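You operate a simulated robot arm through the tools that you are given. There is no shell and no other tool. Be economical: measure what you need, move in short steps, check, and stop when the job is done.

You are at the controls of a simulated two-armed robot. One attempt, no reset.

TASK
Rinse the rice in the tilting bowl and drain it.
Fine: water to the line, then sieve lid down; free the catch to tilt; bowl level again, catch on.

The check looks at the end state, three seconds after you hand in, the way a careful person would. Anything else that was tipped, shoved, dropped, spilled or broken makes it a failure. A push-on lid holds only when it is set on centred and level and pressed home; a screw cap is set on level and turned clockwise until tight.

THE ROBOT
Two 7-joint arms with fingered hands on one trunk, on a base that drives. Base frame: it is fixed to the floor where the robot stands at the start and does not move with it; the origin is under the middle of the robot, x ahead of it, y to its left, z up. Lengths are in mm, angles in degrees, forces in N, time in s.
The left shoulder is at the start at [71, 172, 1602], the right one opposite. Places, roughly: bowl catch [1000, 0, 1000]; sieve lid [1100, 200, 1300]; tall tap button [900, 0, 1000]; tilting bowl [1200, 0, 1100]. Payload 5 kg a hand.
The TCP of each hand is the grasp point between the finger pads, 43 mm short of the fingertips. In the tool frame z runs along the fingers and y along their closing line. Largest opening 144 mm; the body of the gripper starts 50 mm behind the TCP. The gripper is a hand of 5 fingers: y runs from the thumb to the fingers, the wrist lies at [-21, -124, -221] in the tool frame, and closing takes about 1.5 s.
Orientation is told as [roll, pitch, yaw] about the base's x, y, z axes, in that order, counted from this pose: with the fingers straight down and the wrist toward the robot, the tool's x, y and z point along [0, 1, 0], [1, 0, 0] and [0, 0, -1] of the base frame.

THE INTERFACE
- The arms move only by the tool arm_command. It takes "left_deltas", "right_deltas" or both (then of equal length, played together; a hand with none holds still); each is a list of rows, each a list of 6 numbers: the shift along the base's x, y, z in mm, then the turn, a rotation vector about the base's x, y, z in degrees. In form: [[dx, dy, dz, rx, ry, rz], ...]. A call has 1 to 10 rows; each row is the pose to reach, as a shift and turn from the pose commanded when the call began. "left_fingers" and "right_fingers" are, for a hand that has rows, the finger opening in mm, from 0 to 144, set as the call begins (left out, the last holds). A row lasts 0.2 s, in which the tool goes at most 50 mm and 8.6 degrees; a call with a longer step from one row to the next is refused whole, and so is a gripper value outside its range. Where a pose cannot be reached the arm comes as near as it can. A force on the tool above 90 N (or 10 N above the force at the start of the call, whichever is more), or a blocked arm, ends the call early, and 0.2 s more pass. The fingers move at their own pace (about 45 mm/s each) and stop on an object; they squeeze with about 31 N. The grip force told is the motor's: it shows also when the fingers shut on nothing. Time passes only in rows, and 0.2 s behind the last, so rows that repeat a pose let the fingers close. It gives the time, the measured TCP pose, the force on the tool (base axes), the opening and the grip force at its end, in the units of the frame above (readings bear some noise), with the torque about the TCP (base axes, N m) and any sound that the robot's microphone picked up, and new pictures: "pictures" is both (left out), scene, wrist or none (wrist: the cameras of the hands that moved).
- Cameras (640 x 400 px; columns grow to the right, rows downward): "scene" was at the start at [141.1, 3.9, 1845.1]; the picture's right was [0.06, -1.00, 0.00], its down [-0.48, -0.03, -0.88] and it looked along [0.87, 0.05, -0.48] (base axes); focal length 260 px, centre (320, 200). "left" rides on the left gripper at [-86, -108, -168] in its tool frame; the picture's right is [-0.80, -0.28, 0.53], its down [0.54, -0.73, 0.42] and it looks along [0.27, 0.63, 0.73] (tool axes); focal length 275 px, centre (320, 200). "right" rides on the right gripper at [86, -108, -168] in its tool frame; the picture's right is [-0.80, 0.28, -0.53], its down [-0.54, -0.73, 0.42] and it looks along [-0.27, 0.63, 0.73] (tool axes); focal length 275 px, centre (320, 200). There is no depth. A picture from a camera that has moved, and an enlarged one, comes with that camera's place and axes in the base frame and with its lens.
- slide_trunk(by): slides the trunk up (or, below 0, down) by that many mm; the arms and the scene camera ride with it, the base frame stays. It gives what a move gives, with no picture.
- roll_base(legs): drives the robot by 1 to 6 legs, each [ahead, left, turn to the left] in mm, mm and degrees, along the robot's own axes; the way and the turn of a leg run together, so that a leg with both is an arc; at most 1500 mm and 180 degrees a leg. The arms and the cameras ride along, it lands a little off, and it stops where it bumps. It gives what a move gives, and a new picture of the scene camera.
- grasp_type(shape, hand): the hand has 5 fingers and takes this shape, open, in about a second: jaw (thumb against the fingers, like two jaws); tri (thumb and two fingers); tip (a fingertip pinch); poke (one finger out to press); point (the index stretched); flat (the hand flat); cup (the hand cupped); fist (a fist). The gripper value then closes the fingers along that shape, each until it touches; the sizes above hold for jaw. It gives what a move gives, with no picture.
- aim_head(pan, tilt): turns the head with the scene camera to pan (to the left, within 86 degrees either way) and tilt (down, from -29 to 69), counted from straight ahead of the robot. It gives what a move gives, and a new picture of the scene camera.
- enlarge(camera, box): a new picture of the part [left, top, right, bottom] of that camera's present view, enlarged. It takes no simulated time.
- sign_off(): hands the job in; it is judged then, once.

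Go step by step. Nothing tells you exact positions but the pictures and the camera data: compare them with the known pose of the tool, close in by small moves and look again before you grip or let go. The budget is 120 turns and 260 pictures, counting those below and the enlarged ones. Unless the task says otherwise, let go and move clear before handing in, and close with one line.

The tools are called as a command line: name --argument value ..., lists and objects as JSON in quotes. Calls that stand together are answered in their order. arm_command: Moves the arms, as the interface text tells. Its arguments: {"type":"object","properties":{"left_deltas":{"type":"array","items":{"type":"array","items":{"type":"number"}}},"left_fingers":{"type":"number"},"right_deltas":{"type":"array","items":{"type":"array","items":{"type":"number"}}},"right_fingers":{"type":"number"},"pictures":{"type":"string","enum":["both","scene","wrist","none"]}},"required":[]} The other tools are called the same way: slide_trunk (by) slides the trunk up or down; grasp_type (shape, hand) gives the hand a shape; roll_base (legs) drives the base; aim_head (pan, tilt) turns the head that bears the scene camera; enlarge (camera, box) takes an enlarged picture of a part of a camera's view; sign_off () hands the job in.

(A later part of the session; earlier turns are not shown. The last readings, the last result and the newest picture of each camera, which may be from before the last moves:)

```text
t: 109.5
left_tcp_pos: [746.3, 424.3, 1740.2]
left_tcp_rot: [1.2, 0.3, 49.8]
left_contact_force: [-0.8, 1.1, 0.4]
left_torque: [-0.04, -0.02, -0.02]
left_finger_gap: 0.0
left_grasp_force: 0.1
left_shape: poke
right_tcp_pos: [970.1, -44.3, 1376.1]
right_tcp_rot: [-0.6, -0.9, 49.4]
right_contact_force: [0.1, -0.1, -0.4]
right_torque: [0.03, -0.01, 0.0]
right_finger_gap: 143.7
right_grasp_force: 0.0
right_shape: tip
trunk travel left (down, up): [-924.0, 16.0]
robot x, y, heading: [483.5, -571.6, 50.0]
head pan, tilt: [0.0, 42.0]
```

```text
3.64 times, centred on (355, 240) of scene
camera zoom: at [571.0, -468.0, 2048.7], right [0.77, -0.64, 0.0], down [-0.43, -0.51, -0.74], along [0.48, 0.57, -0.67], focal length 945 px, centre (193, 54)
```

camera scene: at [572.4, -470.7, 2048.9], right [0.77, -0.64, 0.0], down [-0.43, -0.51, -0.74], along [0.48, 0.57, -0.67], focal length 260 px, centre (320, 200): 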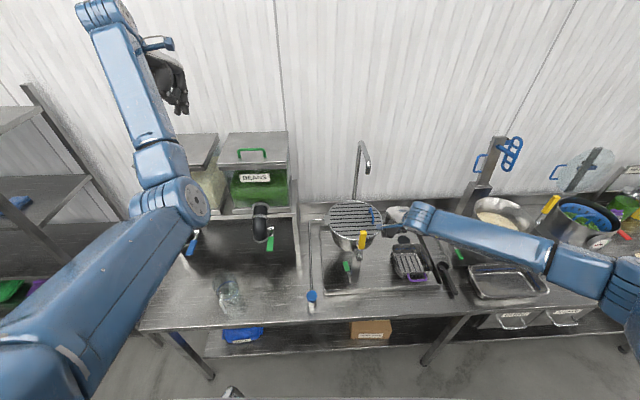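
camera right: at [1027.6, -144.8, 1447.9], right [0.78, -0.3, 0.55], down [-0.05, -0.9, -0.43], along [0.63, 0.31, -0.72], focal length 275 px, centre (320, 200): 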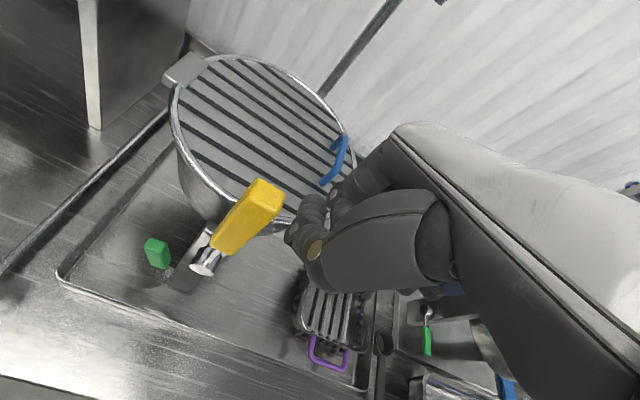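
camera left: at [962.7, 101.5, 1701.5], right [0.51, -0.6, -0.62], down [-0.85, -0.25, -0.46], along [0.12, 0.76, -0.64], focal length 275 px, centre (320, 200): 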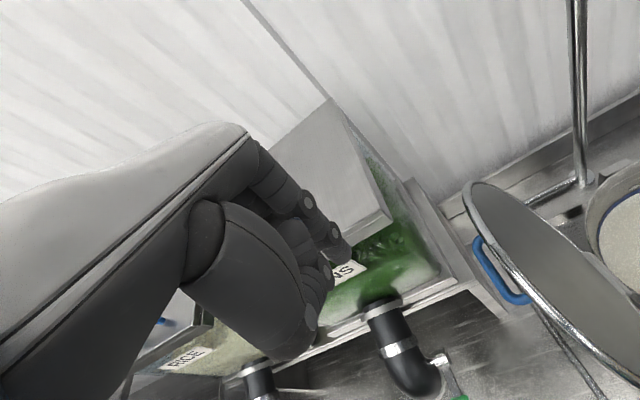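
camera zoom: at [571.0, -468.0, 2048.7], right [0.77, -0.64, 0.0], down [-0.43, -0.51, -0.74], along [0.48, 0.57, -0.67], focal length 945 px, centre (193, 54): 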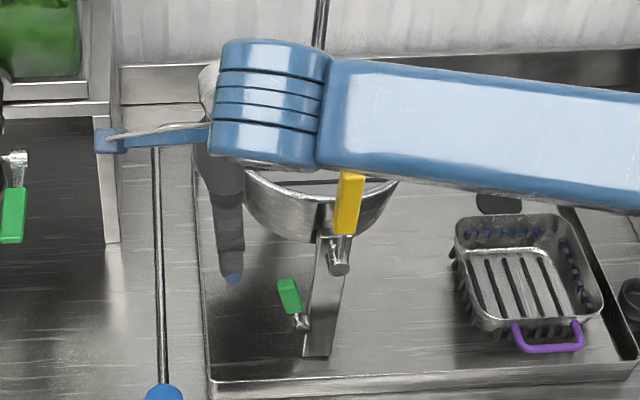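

The lever leans about 25–30° left of vertical, so I can press it down from above with a poking finger. Set poke, tilt the hand and approach above the lever tip.

grasp_type --shape "poke" --hand "right"

arm_command --right_deltas '[[0, 0, -40, 0, 0, 0], [0, 0, -85, -4, -5, 0], [0, 0, -125, -8, -10, 0], [10, 5, -160, -12, -15, 0], [30, 12, -190, -14.9, -20.1, 0], [50, 20, -205, -14.9, -20.1, 0]]' --pictures "both"

enlarge --camera "scene" --box '[310, 185, 400, 295]'

enlarge --camera "right" --box '[190, 150, 450, 330]'

```text
t: 110.4
left_tcp_pos: [746.6, 421.0, 1740.5]
left_tcp_rot: [1.3, 0.2, 49.7]
left_contact_force: [-0.1, -0.3, 0.0]
left_torque: [0.01, 0.0, 0.0]
left_finger_gap: 0.2
left_grasp_force: 0.0
left_shape: poke
right_tcp_pos: [970.2, -45.4, 1376.9]
right_tcp_rot: [-0.6, -1.1, 49.5]
right_contact_force: [-0.3, -0.9, 0.3]
right_torque: [0.03, 0.03, -0.01]
right_finger_gap: 0.1
right_grasp_force: 0.1
right_shape: poke
trunk travel left (down, up): [-924.0, 16.0]
robot x, y, heading: [484.0, -570.6, 50.1]
head pan, tilt: [0.0, 42.0]
```

```text
t: 111.8
left_tcp_pos: [747.3, 422.6, 1739.1]
left_tcp_rot: [1.2, 0.3, 49.7]
left_contact_force: [0.3, -0.1, -0.3]
left_torque: [0.02, 0.03, -0.04]
left_finger_gap: 0.0
left_grasp_force: 0.1
left_shape: poke
right_tcp_pos: [1021.6, -24.1, 1172.0]
right_tcp_rot: [-25.7, -2.6, 50.3]
right_contact_force: [0.2, 0.2, 0.1]
right_torque: [0.02, 0.0, 0.04]
right_finger_gap: 0.2
right_grasp_force: 0.0
right_shape: poke
trunk travel left (down, up): [-924.0, 16.0]
robot x, y, heading: [488.8, -569.4, 50.1]
head pan, tilt: [0.0, 42.0]
camera scene: at [572.2, -468.4, 2048.8], right [0.77, -0.64, 0.0], down [-0.43, -0.51, -0.74], along [0.48, 0.57, -0.67], focal length 260 px, centre (320, 200)
camera right: at [832.8, -15.4, 1280.2], right [0.53, -0.12, 0.84], down [0.06, -0.98, -0.18], along [0.85, 0.14, -0.51], focal length 275 px, centre (320, 200)
```

scene: 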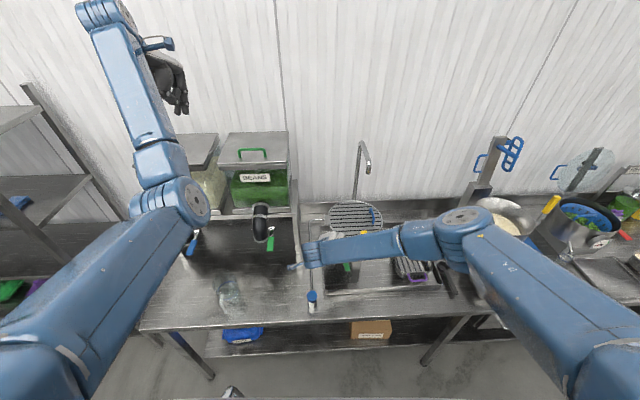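
right: 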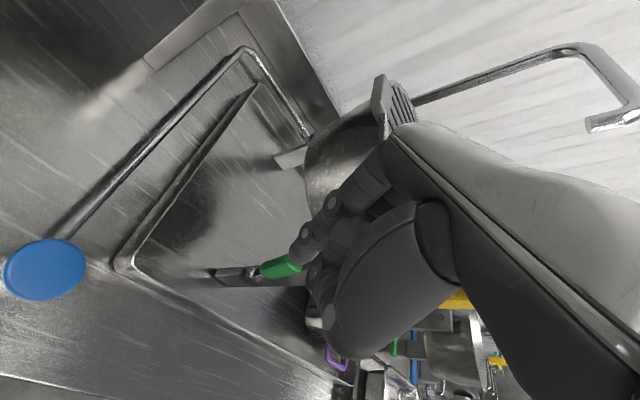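

```text
3.64 times, centred on (355, 240) of scene
camera zoom: at [572.2, -468.4, 2048.8], right [0.77, -0.64, 0.0], down [-0.43, -0.51, -0.74], along [0.48, 0.57, -0.67], focal length 945 px, centre (193, 54)
```

zoom: 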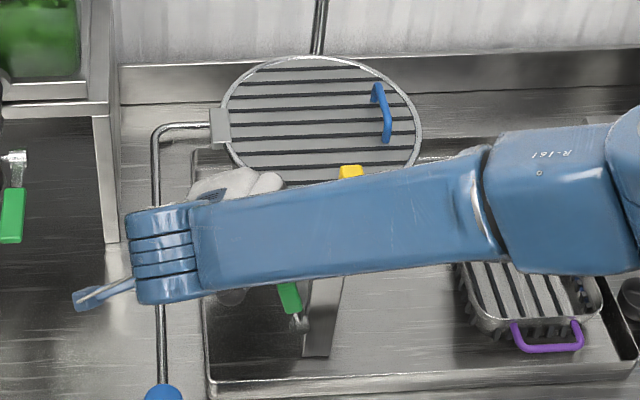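

```text
2.22 times, centred on (320, 240) of right
camera zoom: at [832.8, -15.4, 1280.2], right [0.53, -0.12, 0.84], down [0.06, -0.98, -0.18], along [0.85, 0.14, -0.51], focal length 612 px, centre (320, 111)
```

zoom: 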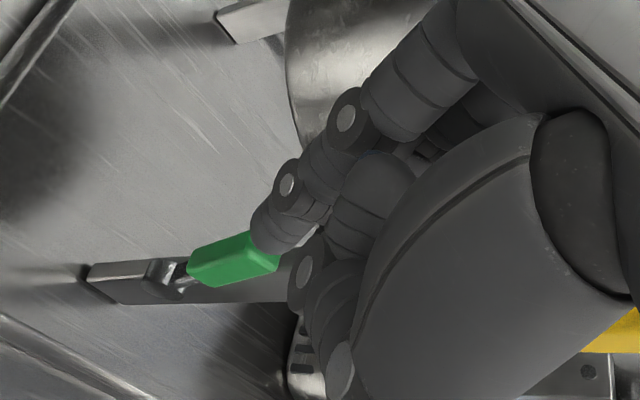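

The lever is actually nearly vertical (~15° off), so pressing from above won't do; I'll pinch it as before and swing it back down.

grasp_type --shape "tip" --hand "right"

arm_command --right_deltas '[[0, 0, 0, 0, 0, 0], [0, 0, 0, 0, 0, 0], [0, 0, 0, 0, 0, 0], [0, 0, 0, 0, 0, 0], [5, 8, -15, 0, 0, 0], [10, 15, -30, 0, 0, 0]]' --right_fingers 55 --pictures "wrist"

enlarge --camera "right" --box '[190, 150, 450, 330]'

```text
t: 112.7
left_tcp_pos: [745.1, 421.3, 1740.7]
left_tcp_rot: [1.2, 0.3, 49.7]
left_contact_force: [0.6, 0.3, -0.7]
left_torque: [0.05, 0.0, 0.01]
left_finger_gap: 0.0
left_grasp_force: 0.0
left_shape: poke
right_tcp_pos: [1020.2, -24.8, 1170.5]
right_tcp_rot: [-25.5, -2.6, 50.4]
right_contact_force: [0.0, 1.2, 0.5]
right_torque: [0.03, 0.0, 0.0]
right_finger_gap: 143.8
right_grasp_force: 0.1
right_shape: tip
trunk travel left (down, up): [-924.0, 16.0]
robot x, y, heading: [487.2, -573.4, 50.0]
head pan, tilt: [0.0, 42.0]
```

```text
t: 114.1
left_tcp_pos: [746.0, 423.3, 1739.0]
left_tcp_rot: [1.2, 0.4, 49.7]
left_contact_force: [0.4, 0.3, -0.3]
left_torque: [-0.08, 0.01, 0.03]
left_finger_gap: 0.3
left_grasp_force: 0.1
left_shape: poke
right_tcp_pos: [1031.1, -8.2, 1142.3]
right_tcp_rot: [-25.6, -2.6, 50.3]
right_contact_force: [0.1, -0.1, 0.2]
right_torque: [-0.04, 0.0, -0.02]
right_finger_gap: 55.6
right_grasp_force: 0.1
right_shape: tip
trunk travel left (down, up): [-924.0, 16.0]
robot x, y, heading: [484.5, -571.5, 49.9]
head pan, tilt: [0.0, 42.0]
camera right: at [842.0, -0.5, 1251.3], right [0.53, -0.12, 0.84], down [0.06, -0.98, -0.18], along [0.85, 0.14, -0.51], focal length 275 px, centre (320, 200)
```

right: 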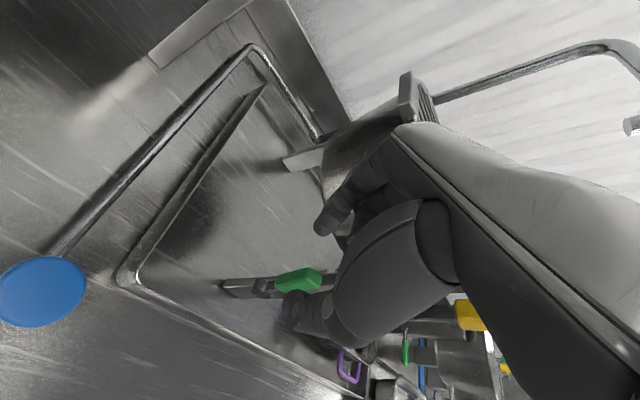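

```text
2.22 times, centred on (320, 240) of right
camera zoom: at [842.0, -0.5, 1251.3], right [0.53, -0.12, 0.84], down [0.06, -0.98, -0.18], along [0.85, 0.14, -0.51], focal length 612 px, centre (320, 111)
```

zoom: 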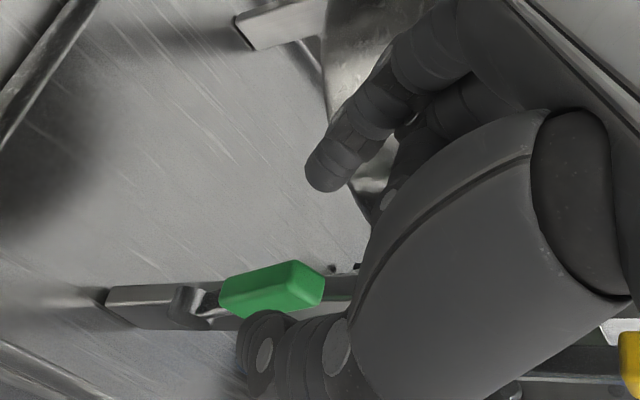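

arm_command --right_deltas '[[1, 0, -12, 0, 0, 0], [1, 0, -24, 0, 0, 0], [8, -4, -36, 0, 0, 0], [15, -8, -48, 0, 0, 0], [22, -13, -58, 0, 0, 0]]' --pictures "wrist"

enlarge --camera "right" --box '[190, 150, 450, 330]'

enlarge --camera "scene" --box '[310, 185, 400, 295]'

```text
t: 115.3
left_tcp_pos: [746.5, 420.8, 1740.1]
left_tcp_rot: [1.2, 0.3, 49.8]
left_contact_force: [0.3, -0.2, 0.3]
left_torque: [0.01, 0.03, -0.01]
left_finger_gap: 0.0
left_grasp_force: 0.0
left_shape: poke
right_tcp_pos: [1051.9, -24.2, 1086.6]
right_tcp_rot: [-25.5, -2.6, 50.3]
right_contact_force: [-0.5, -0.2, -0.3]
right_torque: [-0.02, 0.02, 0.04]
right_finger_gap: 56.0
right_grasp_force: 0.1
right_shape: tip
trunk travel left (down, up): [-924.0, 16.0]
robot x, y, heading: [485.7, -572.1, 49.9]
head pan, tilt: [0.0, 42.0]
camera right: at [863.1, -16.1, 1196.3], right [0.53, -0.12, 0.84], down [0.06, -0.98, -0.18], along [0.84, 0.14, -0.52], focal length 275 px, centre (320, 200)
```

right: 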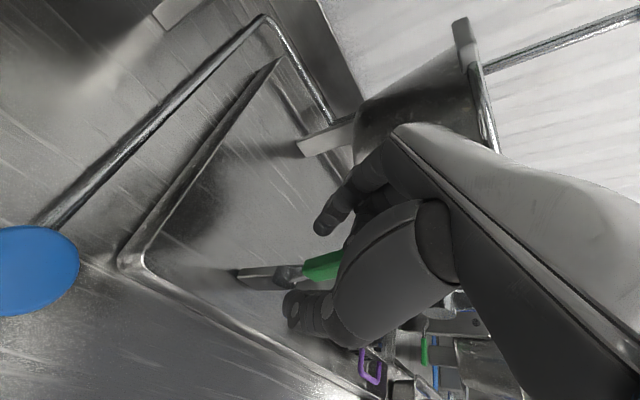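

```text
2.22 times, centred on (320, 240) of right
camera zoom: at [863.1, -16.1, 1196.3], right [0.53, -0.12, 0.84], down [0.06, -0.98, -0.18], along [0.84, 0.14, -0.52], focal length 612 px, centre (320, 111)
```

zoom: 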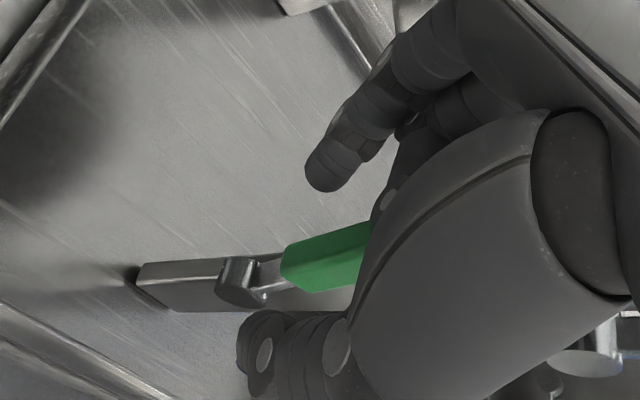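

```text
3.64 times, centred on (355, 240) of scene
camera zoom: at [571.5, -469.6, 2048.9], right [0.77, -0.64, 0.0], down [-0.43, -0.51, -0.74], along [0.48, 0.57, -0.67], focal length 945 px, centre (193, 54)
```

zoom: 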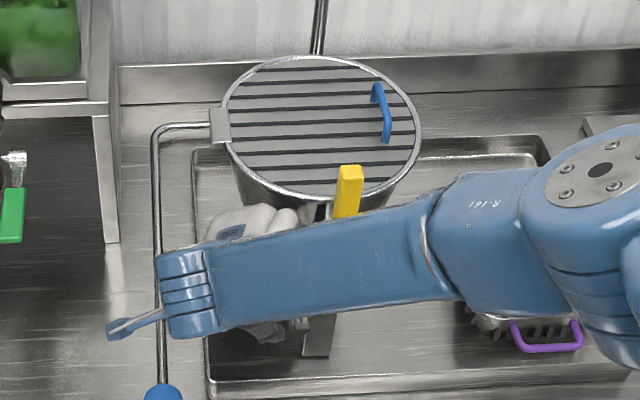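

Lever lies between thumb and index. Close on it.

arm_command --right_deltas '[[2, -2, -4, 0, 0, 0], [2, -2, -4, 0, 0, 0], [2, -2, -4, 0, 0, 0], [2, -2, -4, 0, 0, 0], [2, -2, -4, 0, 0, 0], [2, -2, -4, 0, 0, 0], [2, -2, -4, 0, 0, 0]]' --right_fingers 0 --pictures "wrist"

enlarge --camera "right" --box '[190, 150, 450, 330]'

```text
t: 116.9
left_tcp_pos: [745.7, 421.8, 1739.6]
left_tcp_rot: [1.3, 0.3, 49.7]
left_contact_force: [-0.8, 0.6, 0.8]
left_torque: [-0.01, 0.0, 0.01]
left_finger_gap: 0.0
left_grasp_force: 0.2
left_shape: poke
right_tcp_pos: [1053.0, -25.3, 1083.2]
right_tcp_rot: [-25.6, -2.7, 50.3]
right_contact_force: [-2.5, -0.2, -1.0]
right_torque: [0.02, 0.05, -0.02]
right_finger_gap: 0.0
right_grasp_force: 30.5
right_shape: tip
trunk travel left (down, up): [-924.0, 16.0]
robot x, y, heading: [486.1, -570.1, 50.3]
head pan, tilt: [0.0, 42.0]
camera right: at [864.9, -17.5, 1191.5], right [0.53, -0.12, 0.84], down [0.06, -0.98, -0.18], along [0.84, 0.14, -0.51], focal length 275 px, centre (320, 200)
```

right: 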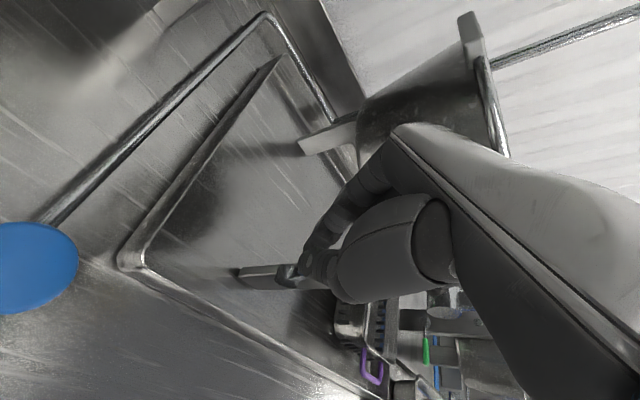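

```text
2.22 times, centred on (320, 240) of right
camera zoom: at [864.9, -17.5, 1191.5], right [0.53, -0.12, 0.84], down [0.06, -0.98, -0.18], along [0.84, 0.14, -0.51], focal length 612 px, centre (320, 111)
```

zoom: 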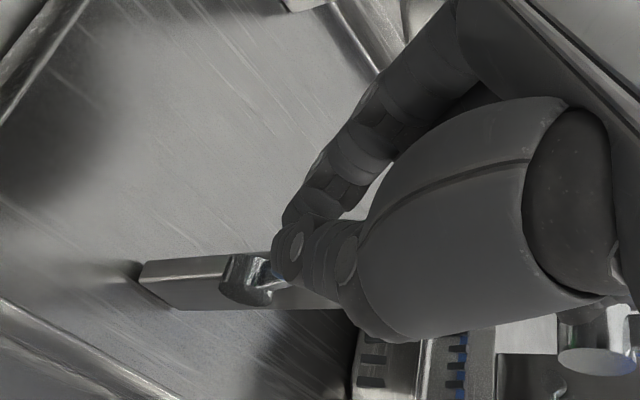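

The fingers closed just short (left) of the lever. Open, shift 22 mm right, close again.

arm_command --right_deltas '[[0, 0, 0, 0, 0, 0], [0, 0, 0, 0, 0, 0], [0, 0, 0, 0, 0, 0], [0, 0, 0, 0, 0, 0], [6, -4, 0, 0, 0, 0], [12, -9, 0, 0, 0, 0], [18, -13, 0, 0, 0, 0]]' --right_fingers 55 --pictures "wrist"

enlarge --camera "right" --box '[190, 150, 450, 330]'

```text
t: 118.5
left_tcp_pos: [734.5, 426.9, 1739.6]
left_tcp_rot: [0.9, 0.2, 49.8]
left_contact_force: [-1.0, -0.1, -0.5]
left_torque: [0.01, -0.01, 0.03]
left_finger_gap: 0.1
left_grasp_force: 0.2
left_shape: poke
right_tcp_pos: [1062.1, -29.2, 1083.6]
right_tcp_rot: [-25.5, -2.7, 50.9]
right_contact_force: [-31.5, 20.8, 10.8]
right_torque: [-1.47, -2.49, 0.57]
right_finger_gap: 54.5
right_grasp_force: 0.1
right_shape: tip
trunk travel left (down, up): [-924.0, 16.0]
robot x, y, heading: [486.1, -568.0, 50.3]
head pan, tilt: [0.0, 42.0]
camera right: at [873.0, -24.0, 1192.7], right [0.53, -0.12, 0.84], down [0.07, -0.98, -0.18], along [0.84, 0.15, -0.51], focal length 275 px, centre (320, 200)
```

right: 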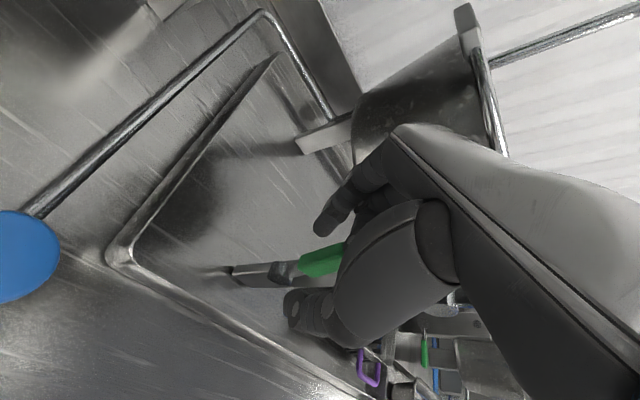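

```text
2.22 times, centred on (320, 240) of right
camera zoom: at [873.0, -24.0, 1192.7], right [0.53, -0.12, 0.84], down [0.07, -0.98, -0.18], along [0.84, 0.15, -0.51], focal length 612 px, centre (320, 111)
```

zoom: 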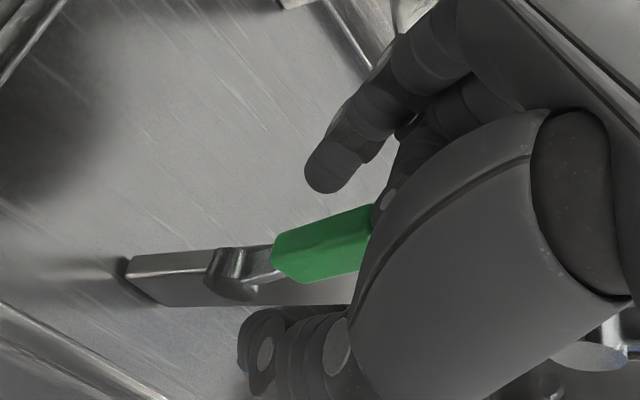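

The hand's curled fingers are bumping the lever tip, so this pinch can't get around it. I'll withdraw, and instead yaw the hand about −80° so a single poking finger can hook the lever from its right side.

arm_command --right_deltas '[[-16, 12, 0, 0, 0, 0], [-22, 16, 20, 0, 0, 0], [-32, 22, 45, 0, 0, 0], [-45, 20, 75, 0, 0, 0], [-65, 0, 105, 0, 0, 0], [-80, -20, 140, 4, 5, 0], [-85, -30, 180, 9, 12, 0], [-85, -30, 200, 14.9, 20.1, 0]]' --pictures "none"

grasp_type --shape "poke" --hand "right"

enlarge --camera "scene" --box '[310, 185, 400, 295]'

```text
refused: row 8 steps farther than a row can; nothing moved
```

```text
t: 119.4
left_tcp_pos: [732.8, 419.5, 1743.4]
left_tcp_rot: [0.9, -0.1, 49.6]
left_contact_force: [-1.1, 0.8, -0.7]
left_torque: [0.01, 0.01, -0.02]
left_finger_gap: 0.2
left_grasp_force: 0.0
left_shape: poke
right_tcp_pos: [1060.0, -32.4, 1088.3]
right_tcp_rot: [-25.5, -3.1, 50.8]
right_contact_force: [-45.0, 20.0, 61.9]
right_torque: [-2.3, -2.93, 0.82]
right_finger_gap: 0.0
right_grasp_force: 0.0
right_shape: poke
trunk travel left (down, up): [-924.0, 16.0]
robot x, y, heading: [489.0, -570.3, 50.3]
head pan, tilt: [0.0, 42.0]
```

```text
3.64 times, centred on (355, 240) of scene
camera zoom: at [555.5, -472.1, 2050.0], right [0.77, -0.64, 0.01], down [-0.42, -0.51, -0.75], along [0.48, 0.57, -0.66], focal length 945 px, centre (193, 54)
```

zoom: 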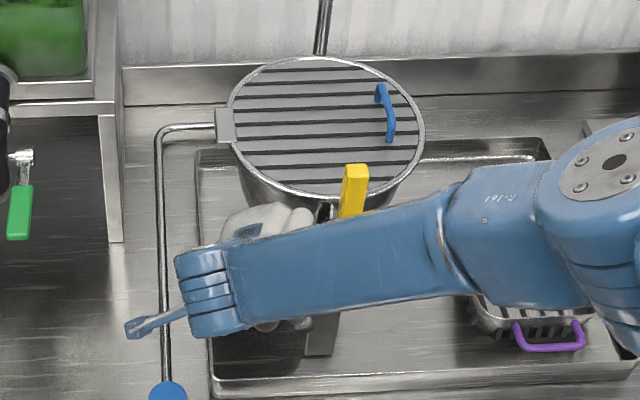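

The move was refused while the shape changed, loading the lever tip; retract immediately.

arm_command --right_deltas '[[-16, 12, 4, 0, 0, 0], [-22, 16, 20, 0, 0, 0], [-32, 22, 45, 0, 0, 0], [-45, 20, 75, 0, 0, 0], [-65, 0, 105, 0, 0, 0], [-80, -20, 140, 4, 5, 0], [-85, -30, 180, 8, 11, 0], [-85, -30, 200, 12, 16, 0], [-85, -30, 210, 14.9, 20.1, 0]]' --pictures "scene"

enlarge --camera "scene" --box '[310, 185, 400, 295]'

```text
t: 121.4
left_tcp_pos: [745.7, 420.5, 1740.3]
left_tcp_rot: [1.2, 0.2, 49.9]
left_contact_force: [0.2, -1.2, 0.0]
left_torque: [0.02, -0.05, 0.02]
left_finger_gap: 0.1
left_grasp_force: 0.0
left_shape: poke
right_tcp_pos: [987.0, -69.2, 1291.1]
right_tcp_rot: [-0.6, -1.1, 49.5]
right_contact_force: [0.2, -0.1, 0.3]
right_torque: [0.02, -0.01, -0.03]
right_finger_gap: 0.2
right_grasp_force: 0.0
right_shape: poke
trunk travel left (down, up): [-924.0, 16.0]
robot x, y, heading: [485.2, -568.3, 50.3]
head pan, tilt: [0.0, 42.0]
camera scene: at [571.1, -470.1, 2048.9], right [0.77, -0.64, 0.0], down [-0.43, -0.51, -0.74], along [0.48, 0.57, -0.67], focal length 260 px, centre (320, 200)
```

scene: 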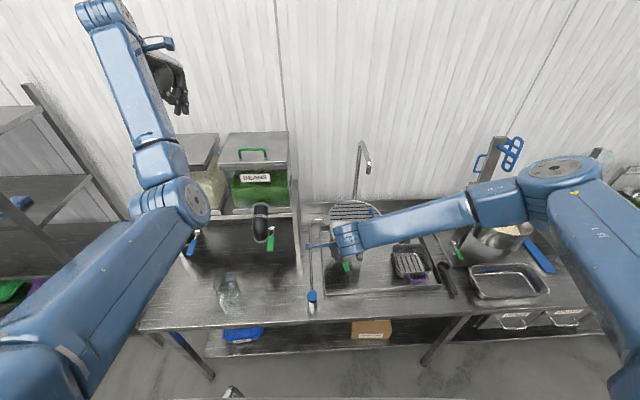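

```text
3.64 times, centred on (355, 240) of scene
camera zoom: at [571.1, -470.1, 2048.9], right [0.77, -0.64, 0.0], down [-0.43, -0.51, -0.74], along [0.48, 0.57, -0.67], focal length 945 px, centre (193, 54)
```

zoom: 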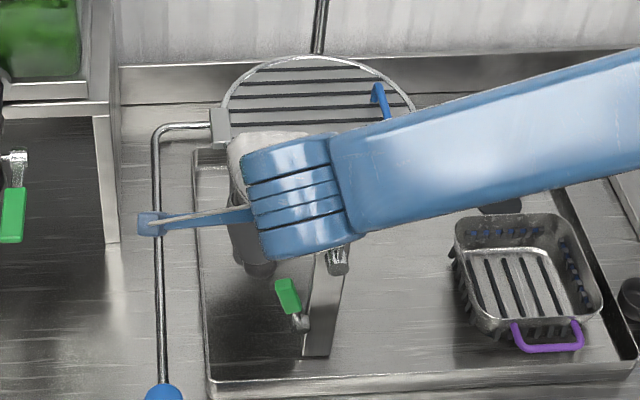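

Lever is fine. Now yaw the hand −80° here in the clear.

arm_command --right_deltas '[[0, 0, 0, 0, 0, -8], [0, 0, 0, 0, 0, -16], [0, 0, 0, 0, 0, -24], [0, 0, 0, 0, 0, -32], [0, 0, 0, 0, 0, -40], [0, 0, 0, 0, 0, -48], [0, 0, 0, 0, 0, -56], [0, 0, 0, 0, 0, -64], [0, 0, 0, 0, 0, -72], [0, 0, 0, 0, 0, -80]]' --pictures "both"

```text
t: 123.6
left_tcp_pos: [745.4, 422.9, 1739.4]
left_tcp_rot: [1.1, 0.4, 49.6]
left_contact_force: [-0.2, -0.8, 0.2]
left_torque: [0.01, -0.04, 0.02]
left_finger_gap: 0.3
left_grasp_force: 0.1
left_shape: poke
right_tcp_pos: [987.4, -68.5, 1291.8]
right_tcp_rot: [-0.8, -1.1, -30.7]
right_contact_force: [0.8, 0.1, -0.1]
right_torque: [0.01, 0.03, 0.01]
right_finger_gap: 0.0
right_grasp_force: 0.1
right_shape: poke
trunk travel left (down, up): [-924.0, 16.0]
robot x, y, heading: [486.2, -572.6, 50.1]
head pan, tilt: [0.0, 42.0]
camera scene: at [570.7, -468.1, 2048.8], right [0.77, -0.64, 0.0], down [-0.43, -0.51, -0.74], along [0.48, 0.57, -0.67], focal length 260 px, centre (320, 200)
camera right: at [935.9, 64.7, 1456.6], right [-0.17, -0.82, 0.55], down [-0.9, -0.1, -0.43], along [0.41, -0.56, -0.72], focal length 275 px, centre (320, 200)
```

scene: 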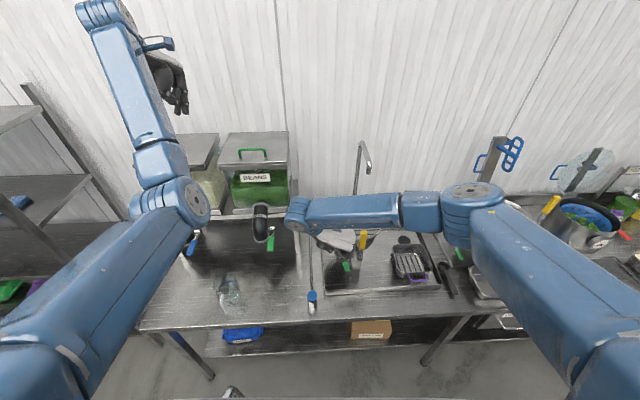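
right: 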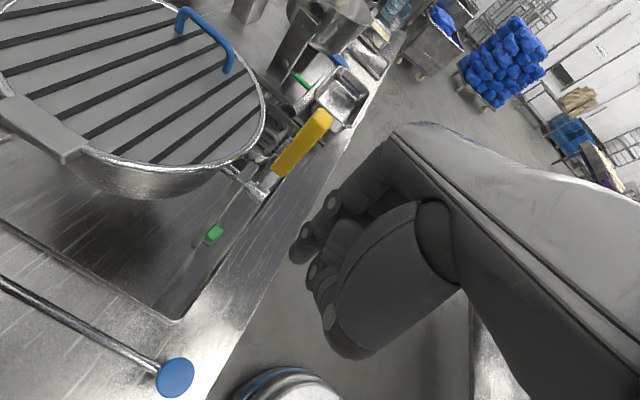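

The yaw is feasible, but the forearm would then cross the yellow handle. I'll also tilt the fingers forward 40° so the wrist/forearm stay in front of it.

arm_command --right_deltas '[[0, 0, 0, 6.4, -4.8, 0], [0, 0, 0, 12.9, -9.5, 0], [-5, -7, 0, 19.3, -14.3, 0], [-10, -14, 0, 25.7, -19, 0], [-12, -18, 0, 32.2, -23.8, 0], [-12, -18, 0, 32.2, -23.8, 0]]' --pictures "both"

```text
t: 125.0
left_tcp_pos: [745.9, 422.1, 1739.8]
left_tcp_rot: [1.2, 0.3, 49.7]
left_contact_force: [0.3, 0.3, 0.1]
left_torque: [-0.01, -0.01, -0.01]
left_finger_gap: 0.2
left_grasp_force: 0.0
left_shape: poke
right_tcp_pos: [974.2, -85.2, 1291.5]
right_tcp_rot: [39.3, -4.7, -32.6]
right_contact_force: [1.4, 0.2, -0.5]
right_torque: [0.01, -0.01, 0.01]
right_finger_gap: 0.0
right_grasp_force: 0.0
right_shape: poke
trunk travel left (down, up): [-924.0, 16.0]
robot x, y, heading: [481.7, -568.7, 50.3]
head pan, tilt: [0.0, 42.0]
camera scene: at [571.1, -468.8, 2048.8], right [0.77, -0.64, 0.0], down [-0.43, -0.51, -0.74], along [0.48, 0.57, -0.67], focal length 260 px, centre (320, 200)
camera right: at [849.2, -52.8, 1467.4], right [-0.27, -0.96, -0.07], down [-0.65, 0.23, -0.73], along [0.71, -0.15, -0.68], focal length 275 px, centre (320, 200)
```

scene: 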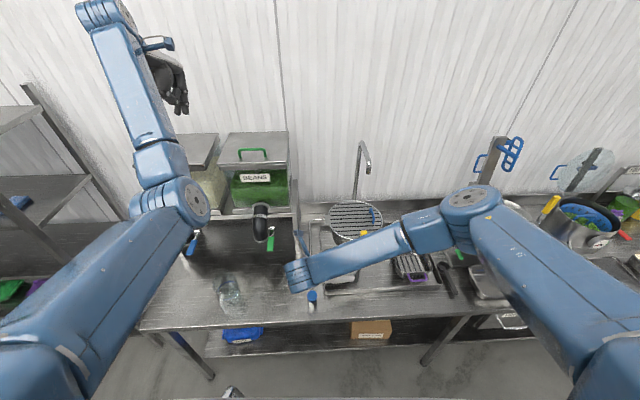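
right: 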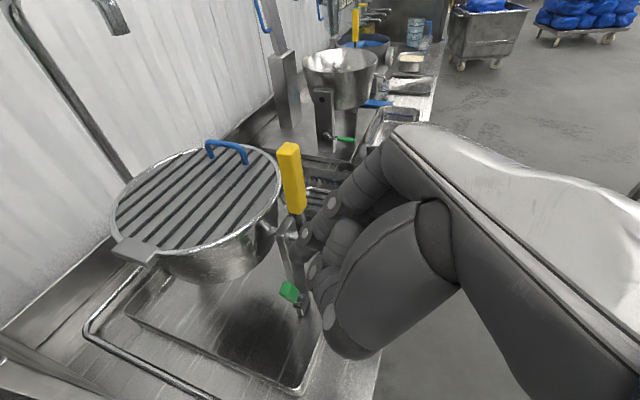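

enlarge --camera "right" --box '[230, 190, 370, 330]'

```text
2.86 times, centred on (300, 260) of right
camera zoom: at [849.2, -52.8, 1467.4], right [-0.27, -0.96, -0.07], down [-0.65, 0.23, -0.73], along [0.71, -0.15, -0.68], focal length 786 px, centre (377, 29)
```

zoom: 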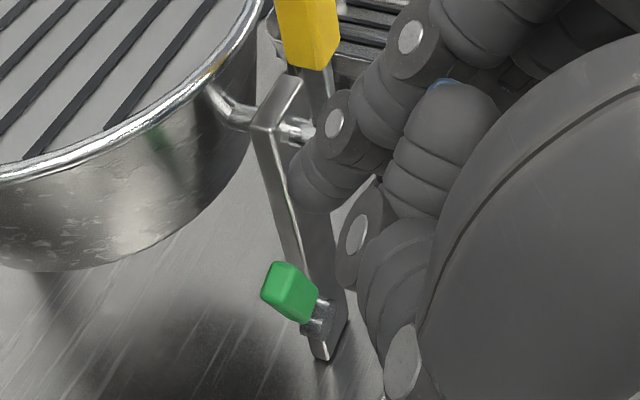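

Clear view: knob and lever are on the post's front. Move right 86 mm and down in front of the post, then look.

arm_command --right_deltas '[[35, -26, 0, 0, 0, 0], [69, -51, 0, 0, 0, 0], [72, -47, -45, 0, 0, 0], [77, -40, -90, 0, 0, 0], [80, -36, -120, 0, 0, 0]]' --pictures "both"

enlarge --camera "right" --box '[230, 190, 370, 330]'

enlarge --camera "scene" --box '[310, 195, 400, 305]'

```text
t: 126.2
left_tcp_pos: [745.4, 422.2, 1740.8]
left_tcp_rot: [1.2, 0.3, 49.8]
left_contact_force: [0.6, -0.2, -0.1]
left_torque: [-0.07, 0.03, 0.02]
left_finger_gap: 0.1
left_grasp_force: 0.1
left_shape: poke
right_tcp_pos: [1055.2, -120.2, 1168.5]
right_tcp_rot: [39.2, -4.6, -32.6]
right_contact_force: [0.9, 0.2, -0.4]
right_torque: [-0.03, 0.03, 0.04]
right_finger_gap: 0.0
right_grasp_force: 0.1
right_shape: poke
trunk travel left (down, up): [-924.0, 16.0]
robot x, y, heading: [482.7, -571.4, 50.0]
head pan, tilt: [0.0, 42.0]
camera scene: at [571.5, -468.3, 2048.8], right [0.77, -0.64, 0.0], down [-0.43, -0.51, -0.74], along [0.48, 0.57, -0.67], focal length 260 px, centre (320, 200)
camera right: at [930.0, -87.0, 1344.9], right [-0.27, -0.96, -0.07], down [-0.65, 0.23, -0.73], along [0.71, -0.15, -0.68], focal length 275 px, centre (320, 200)
```

scene: 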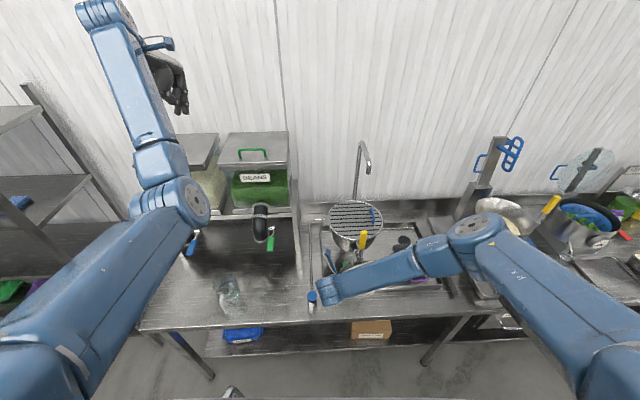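
right: 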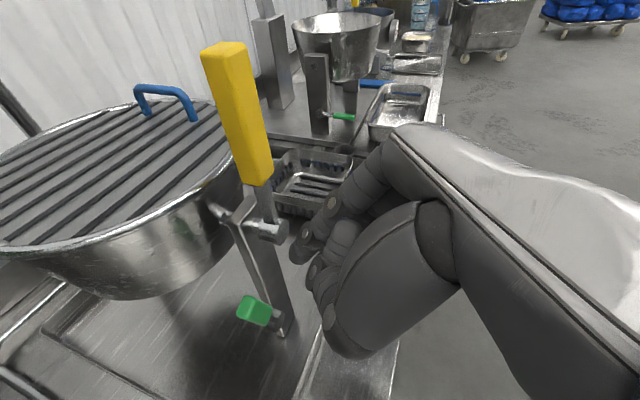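

```text
2.86 times, centred on (300, 260) of right
camera zoom: at [930.0, -87.0, 1344.9], right [-0.27, -0.96, -0.07], down [-0.65, 0.23, -0.73], along [0.71, -0.15, -0.68], focal length 786 px, centre (377, 29)
```

zoom: 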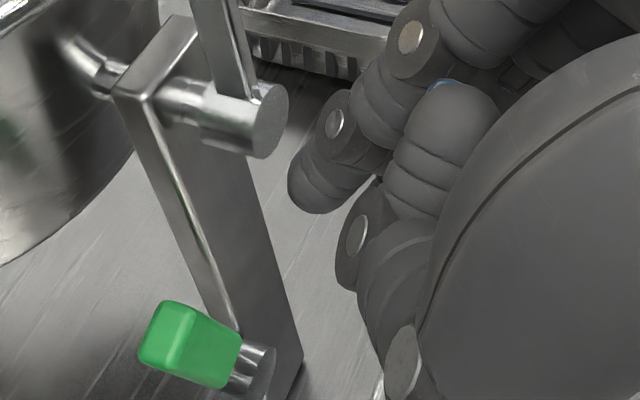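

```text
3.64 times, centred on (355, 250) of scene
camera zoom: at [571.5, -468.3, 2048.8], right [0.77, -0.64, 0.0], down [-0.43, -0.51, -0.74], along [0.48, 0.57, -0.67], focal length 945 px, centre (193, 18)
```

zoom: 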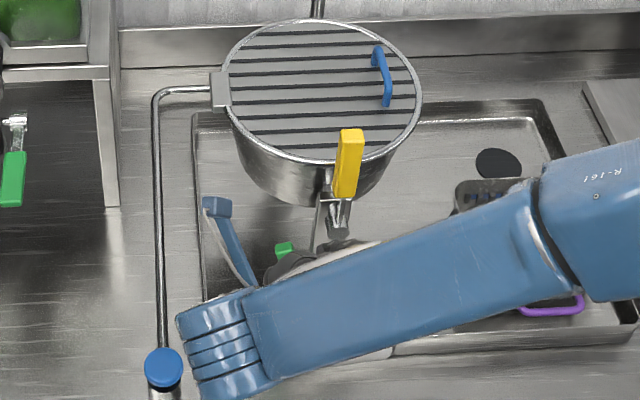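

The lever tip is at about e 884, z 1087 and the fingertip is in front-right of it. Lower 88 mm, then advance toward the post so the finger is right of the lever.

arm_command --right_deltas '[[0, 0, -44, 0, 0, 0], [0, 0, -86, 0, 0, 0], [12, 16, -86, 0, 0, 0], [24, 32, -86, 0, 0, 0]]' --pictures "wrist"

enlarge --camera "right" --box '[210, 190, 370, 350]'

```text
t: 127.2
left_tcp_pos: [746.9, 421.4, 1739.7]
left_tcp_rot: [1.2, 0.4, 49.7]
left_contact_force: [0.3, 0.2, -1.1]
left_torque: [0.04, -0.01, -0.01]
left_finger_gap: 0.0
left_grasp_force: 0.0
left_shape: poke
right_tcp_pos: [1084.3, -91.0, 1085.7]
right_tcp_rot: [39.3, -4.7, -32.5]
right_contact_force: [-0.7, -0.8, -0.3]
right_torque: [0.02, -0.05, 0.02]
right_finger_gap: 0.0
right_grasp_force: 0.1
right_shape: poke
trunk travel left (down, up): [-924.0, 16.0]
robot x, y, heading: [485.1, -568.4, 50.2]
head pan, tilt: [0.0, 42.0]
camera right: at [957.9, -57.7, 1260.3], right [-0.27, -0.96, -0.07], down [-0.65, 0.23, -0.73], along [0.71, -0.15, -0.68], focal length 275 px, centre (320, 200)
```

right: 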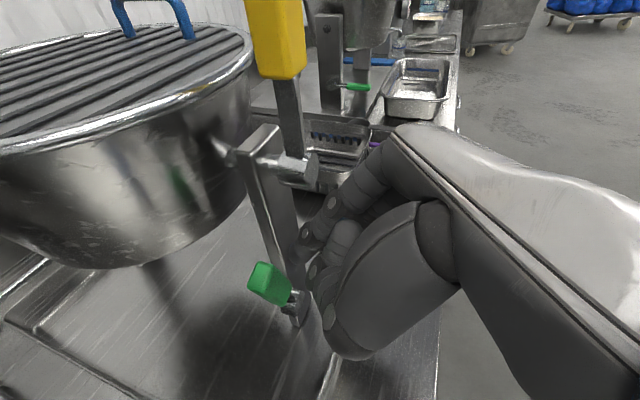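

```text
2.50 times, centred on (290, 270) of right
camera zoom: at [957.9, -57.7, 1260.3], right [-0.27, -0.96, -0.07], down [-0.65, 0.23, -0.73], along [0.71, -0.15, -0.68], focal length 688 px, centre (395, 25)
```

zoom: 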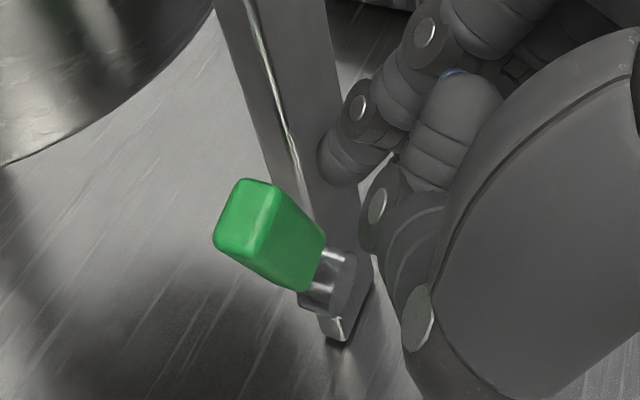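

Finger is in front of the post. Shift left 14 mm and up 12, then push in so the tip enters the gap right of the lever.

arm_command --right_deltas '[[-6, 4, 6, 0, 0, 0], [-11.3, 8.3, 12, 0, 0, 0], [-5, 17, 12, 0, 0, 0], [2.5, 27, 12, 0, 0, 0]]' --pictures "wrist"

enlarge --camera "right" --box '[210, 190, 370, 350]'

```text
t: 128.2
left_tcp_pos: [746.2, 422.2, 1738.7]
left_tcp_rot: [1.3, 0.3, 49.7]
left_contact_force: [0.6, -0.4, 0.2]
left_torque: [0.02, -0.01, 0.0]
left_finger_gap: 0.3
left_grasp_force: 0.0
left_shape: poke
right_tcp_pos: [1082.3, -62.5, 1098.0]
right_tcp_rot: [39.2, -4.7, -32.6]
right_contact_force: [-0.4, -2.2, 0.5]
right_torque: [-0.04, 0.0, -0.02]
right_finger_gap: 0.0
right_grasp_force: 0.1
right_shape: poke
trunk travel left (down, up): [-924.0, 16.0]
robot x, y, heading: [486.0, -567.6, 49.9]
head pan, tilt: [0.0, 42.0]
camera right: at [957.4, -30.2, 1273.2], right [-0.27, -0.96, -0.07], down [-0.65, 0.23, -0.73], along [0.71, -0.15, -0.68], focal length 275 px, centre (320, 200)
```

right: 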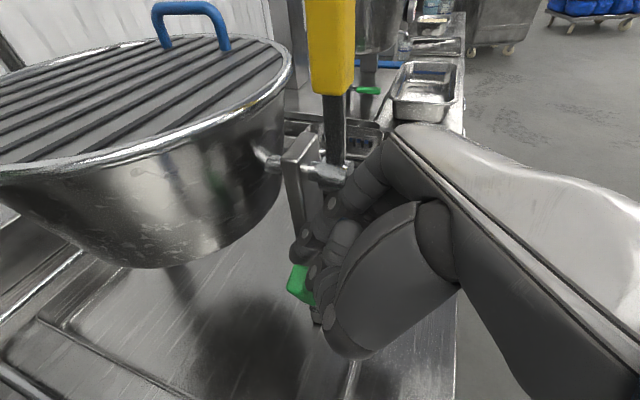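

```text
2.50 times, centred on (290, 270) of right
camera zoom: at [957.4, -30.2, 1273.2], right [-0.27, -0.96, -0.07], down [-0.65, 0.23, -0.73], along [0.71, -0.15, -0.68], focal length 688 px, centre (395, 25)
```

zoom: 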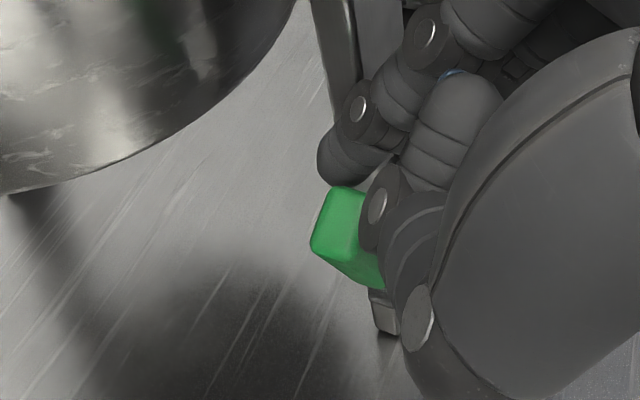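

The fingertip is right behind (to the right of) the lever tip. Sweep left and down along the lever's arc.

arm_command --right_deltas '[[-6.4, 4.8, -8, 0, 0, 0], [-16, 12, -11, 0, 0, 0], [-28, 20.8, -16, 0, 0, 0], [-38, 28, -23, 0, 0, 0], [-46.6, 34.5, -32, 0, 0, 0]]' --pictures "wrist"

enlarge --camera "right" --box '[210, 190, 370, 350]'

```text
t: 129.4
left_tcp_pos: [744.6, 422.2, 1740.1]
left_tcp_rot: [1.1, 0.4, 49.8]
left_contact_force: [-1.1, 0.3, 0.0]
left_torque: [0.02, 0.0, 0.02]
left_finger_gap: 0.0
left_grasp_force: 0.1
left_shape: poke
right_tcp_pos: [1033.3, -27.4, 1064.8]
right_tcp_rot: [39.2, -4.7, -32.6]
right_contact_force: [0.6, 0.0, 0.2]
right_torque: [-0.01, 0.06, 0.05]
right_finger_gap: 0.0
right_grasp_force: 0.1
right_shape: poke
trunk travel left (down, up): [-924.0, 16.0]
robot x, y, heading: [483.7, -570.2, 49.7]
head pan, tilt: [0.0, 42.0]
camera right: at [908.5, 5.1, 1239.8], right [-0.27, -0.96, -0.07], down [-0.64, 0.23, -0.73], along [0.71, -0.15, -0.68], focal length 275 px, centre (320, 200)
```

right: 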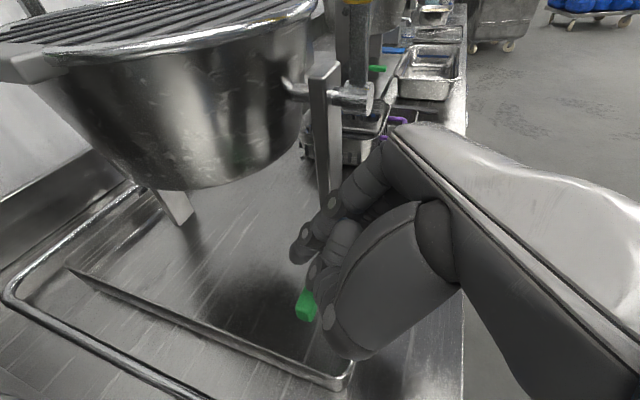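

```text
2.50 times, centred on (290, 270) of right
camera zoom: at [908.5, 5.1, 1239.8], right [-0.27, -0.96, -0.07], down [-0.64, 0.23, -0.73], along [0.71, -0.15, -0.68], focal length 688 px, centre (395, 25)
```

zoom: 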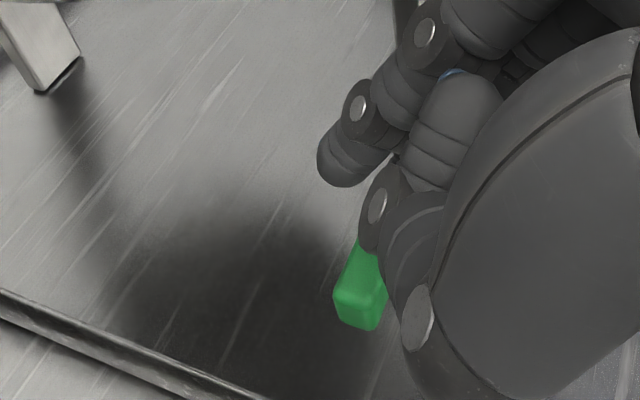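

Lever is moving down. Continue to horizontal and press to its end.

arm_command --right_deltas '[[-6, 4.8, -12, 0, 0, 0], [-11, 8.3, -22, 0, 0, 0], [-14, 10.7, -34, 0, 0, 0], [-12, 9, -44, 0, 0, 0]]' --pictures "both"

enlarge --camera "right" --box '[210, 190, 370, 350]'

```text
t: 130.2
left_tcp_pos: [742.9, 415.8, 1742.2]
left_tcp_rot: [1.3, 0.1, 49.6]
left_contact_force: [0.1, 0.3, 0.3]
left_torque: [-0.03, 0.0, -0.05]
left_finger_gap: 0.1
left_grasp_force: 0.0
left_shape: poke
right_tcp_pos: [1039.0, -14.4, 1052.1]
right_tcp_rot: [41.3, -5.9, -33.5]
right_contact_force: [2.9, -13.6, 48.3]
right_torque: [-0.23, 0.02, -0.11]
right_finger_gap: 0.0
right_grasp_force: 0.0
right_shape: poke
trunk travel left (down, up): [-924.0, 16.0]
robot x, y, heading: [488.5, -572.3, 49.9]
head pan, tilt: [0.0, 42.0]
stopped in row 4 (right hand): the force on the tool passed its limit (the readings are from after the stop); the commanded pose is now the measured one
camera scene: at [565.9, -475.9, 2049.1], right [0.77, -0.64, 0.0], down [-0.43, -0.51, -0.75], along [0.48, 0.57, -0.67], focal length 260 px, centre (320, 200)
camera right: at [906.1, 16.7, 1222.9], right [-0.28, -0.96, -0.1], down [-0.61, 0.25, -0.75], along [0.74, -0.15, -0.66], focal length 275 px, centre (320, 200)
```

scene: 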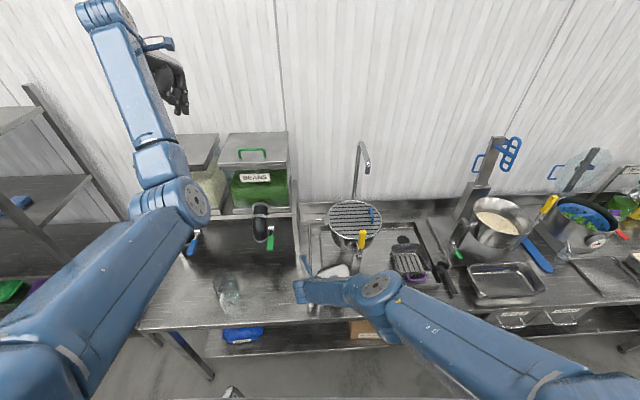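
right: 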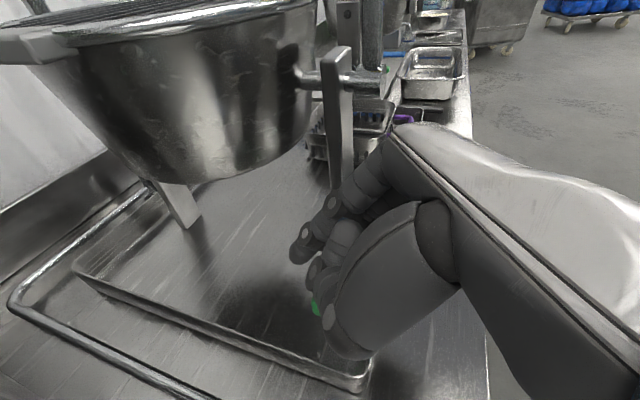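

```text
2.50 times, centred on (290, 270) of right
camera zoom: at [906.1, 16.7, 1222.9], right [-0.28, -0.96, -0.1], down [-0.61, 0.25, -0.75], along [0.74, -0.15, -0.66], focal length 688 px, centre (395, 25)
```

zoom: 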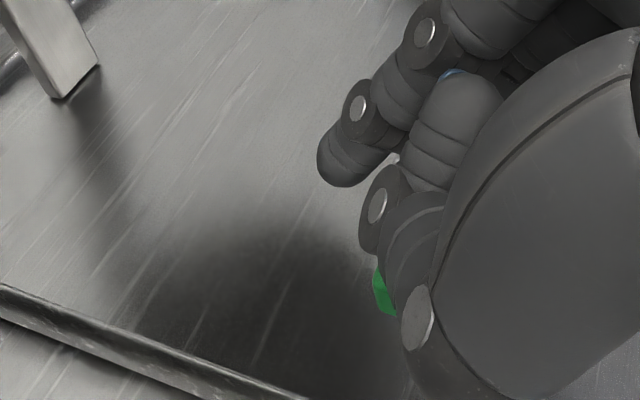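

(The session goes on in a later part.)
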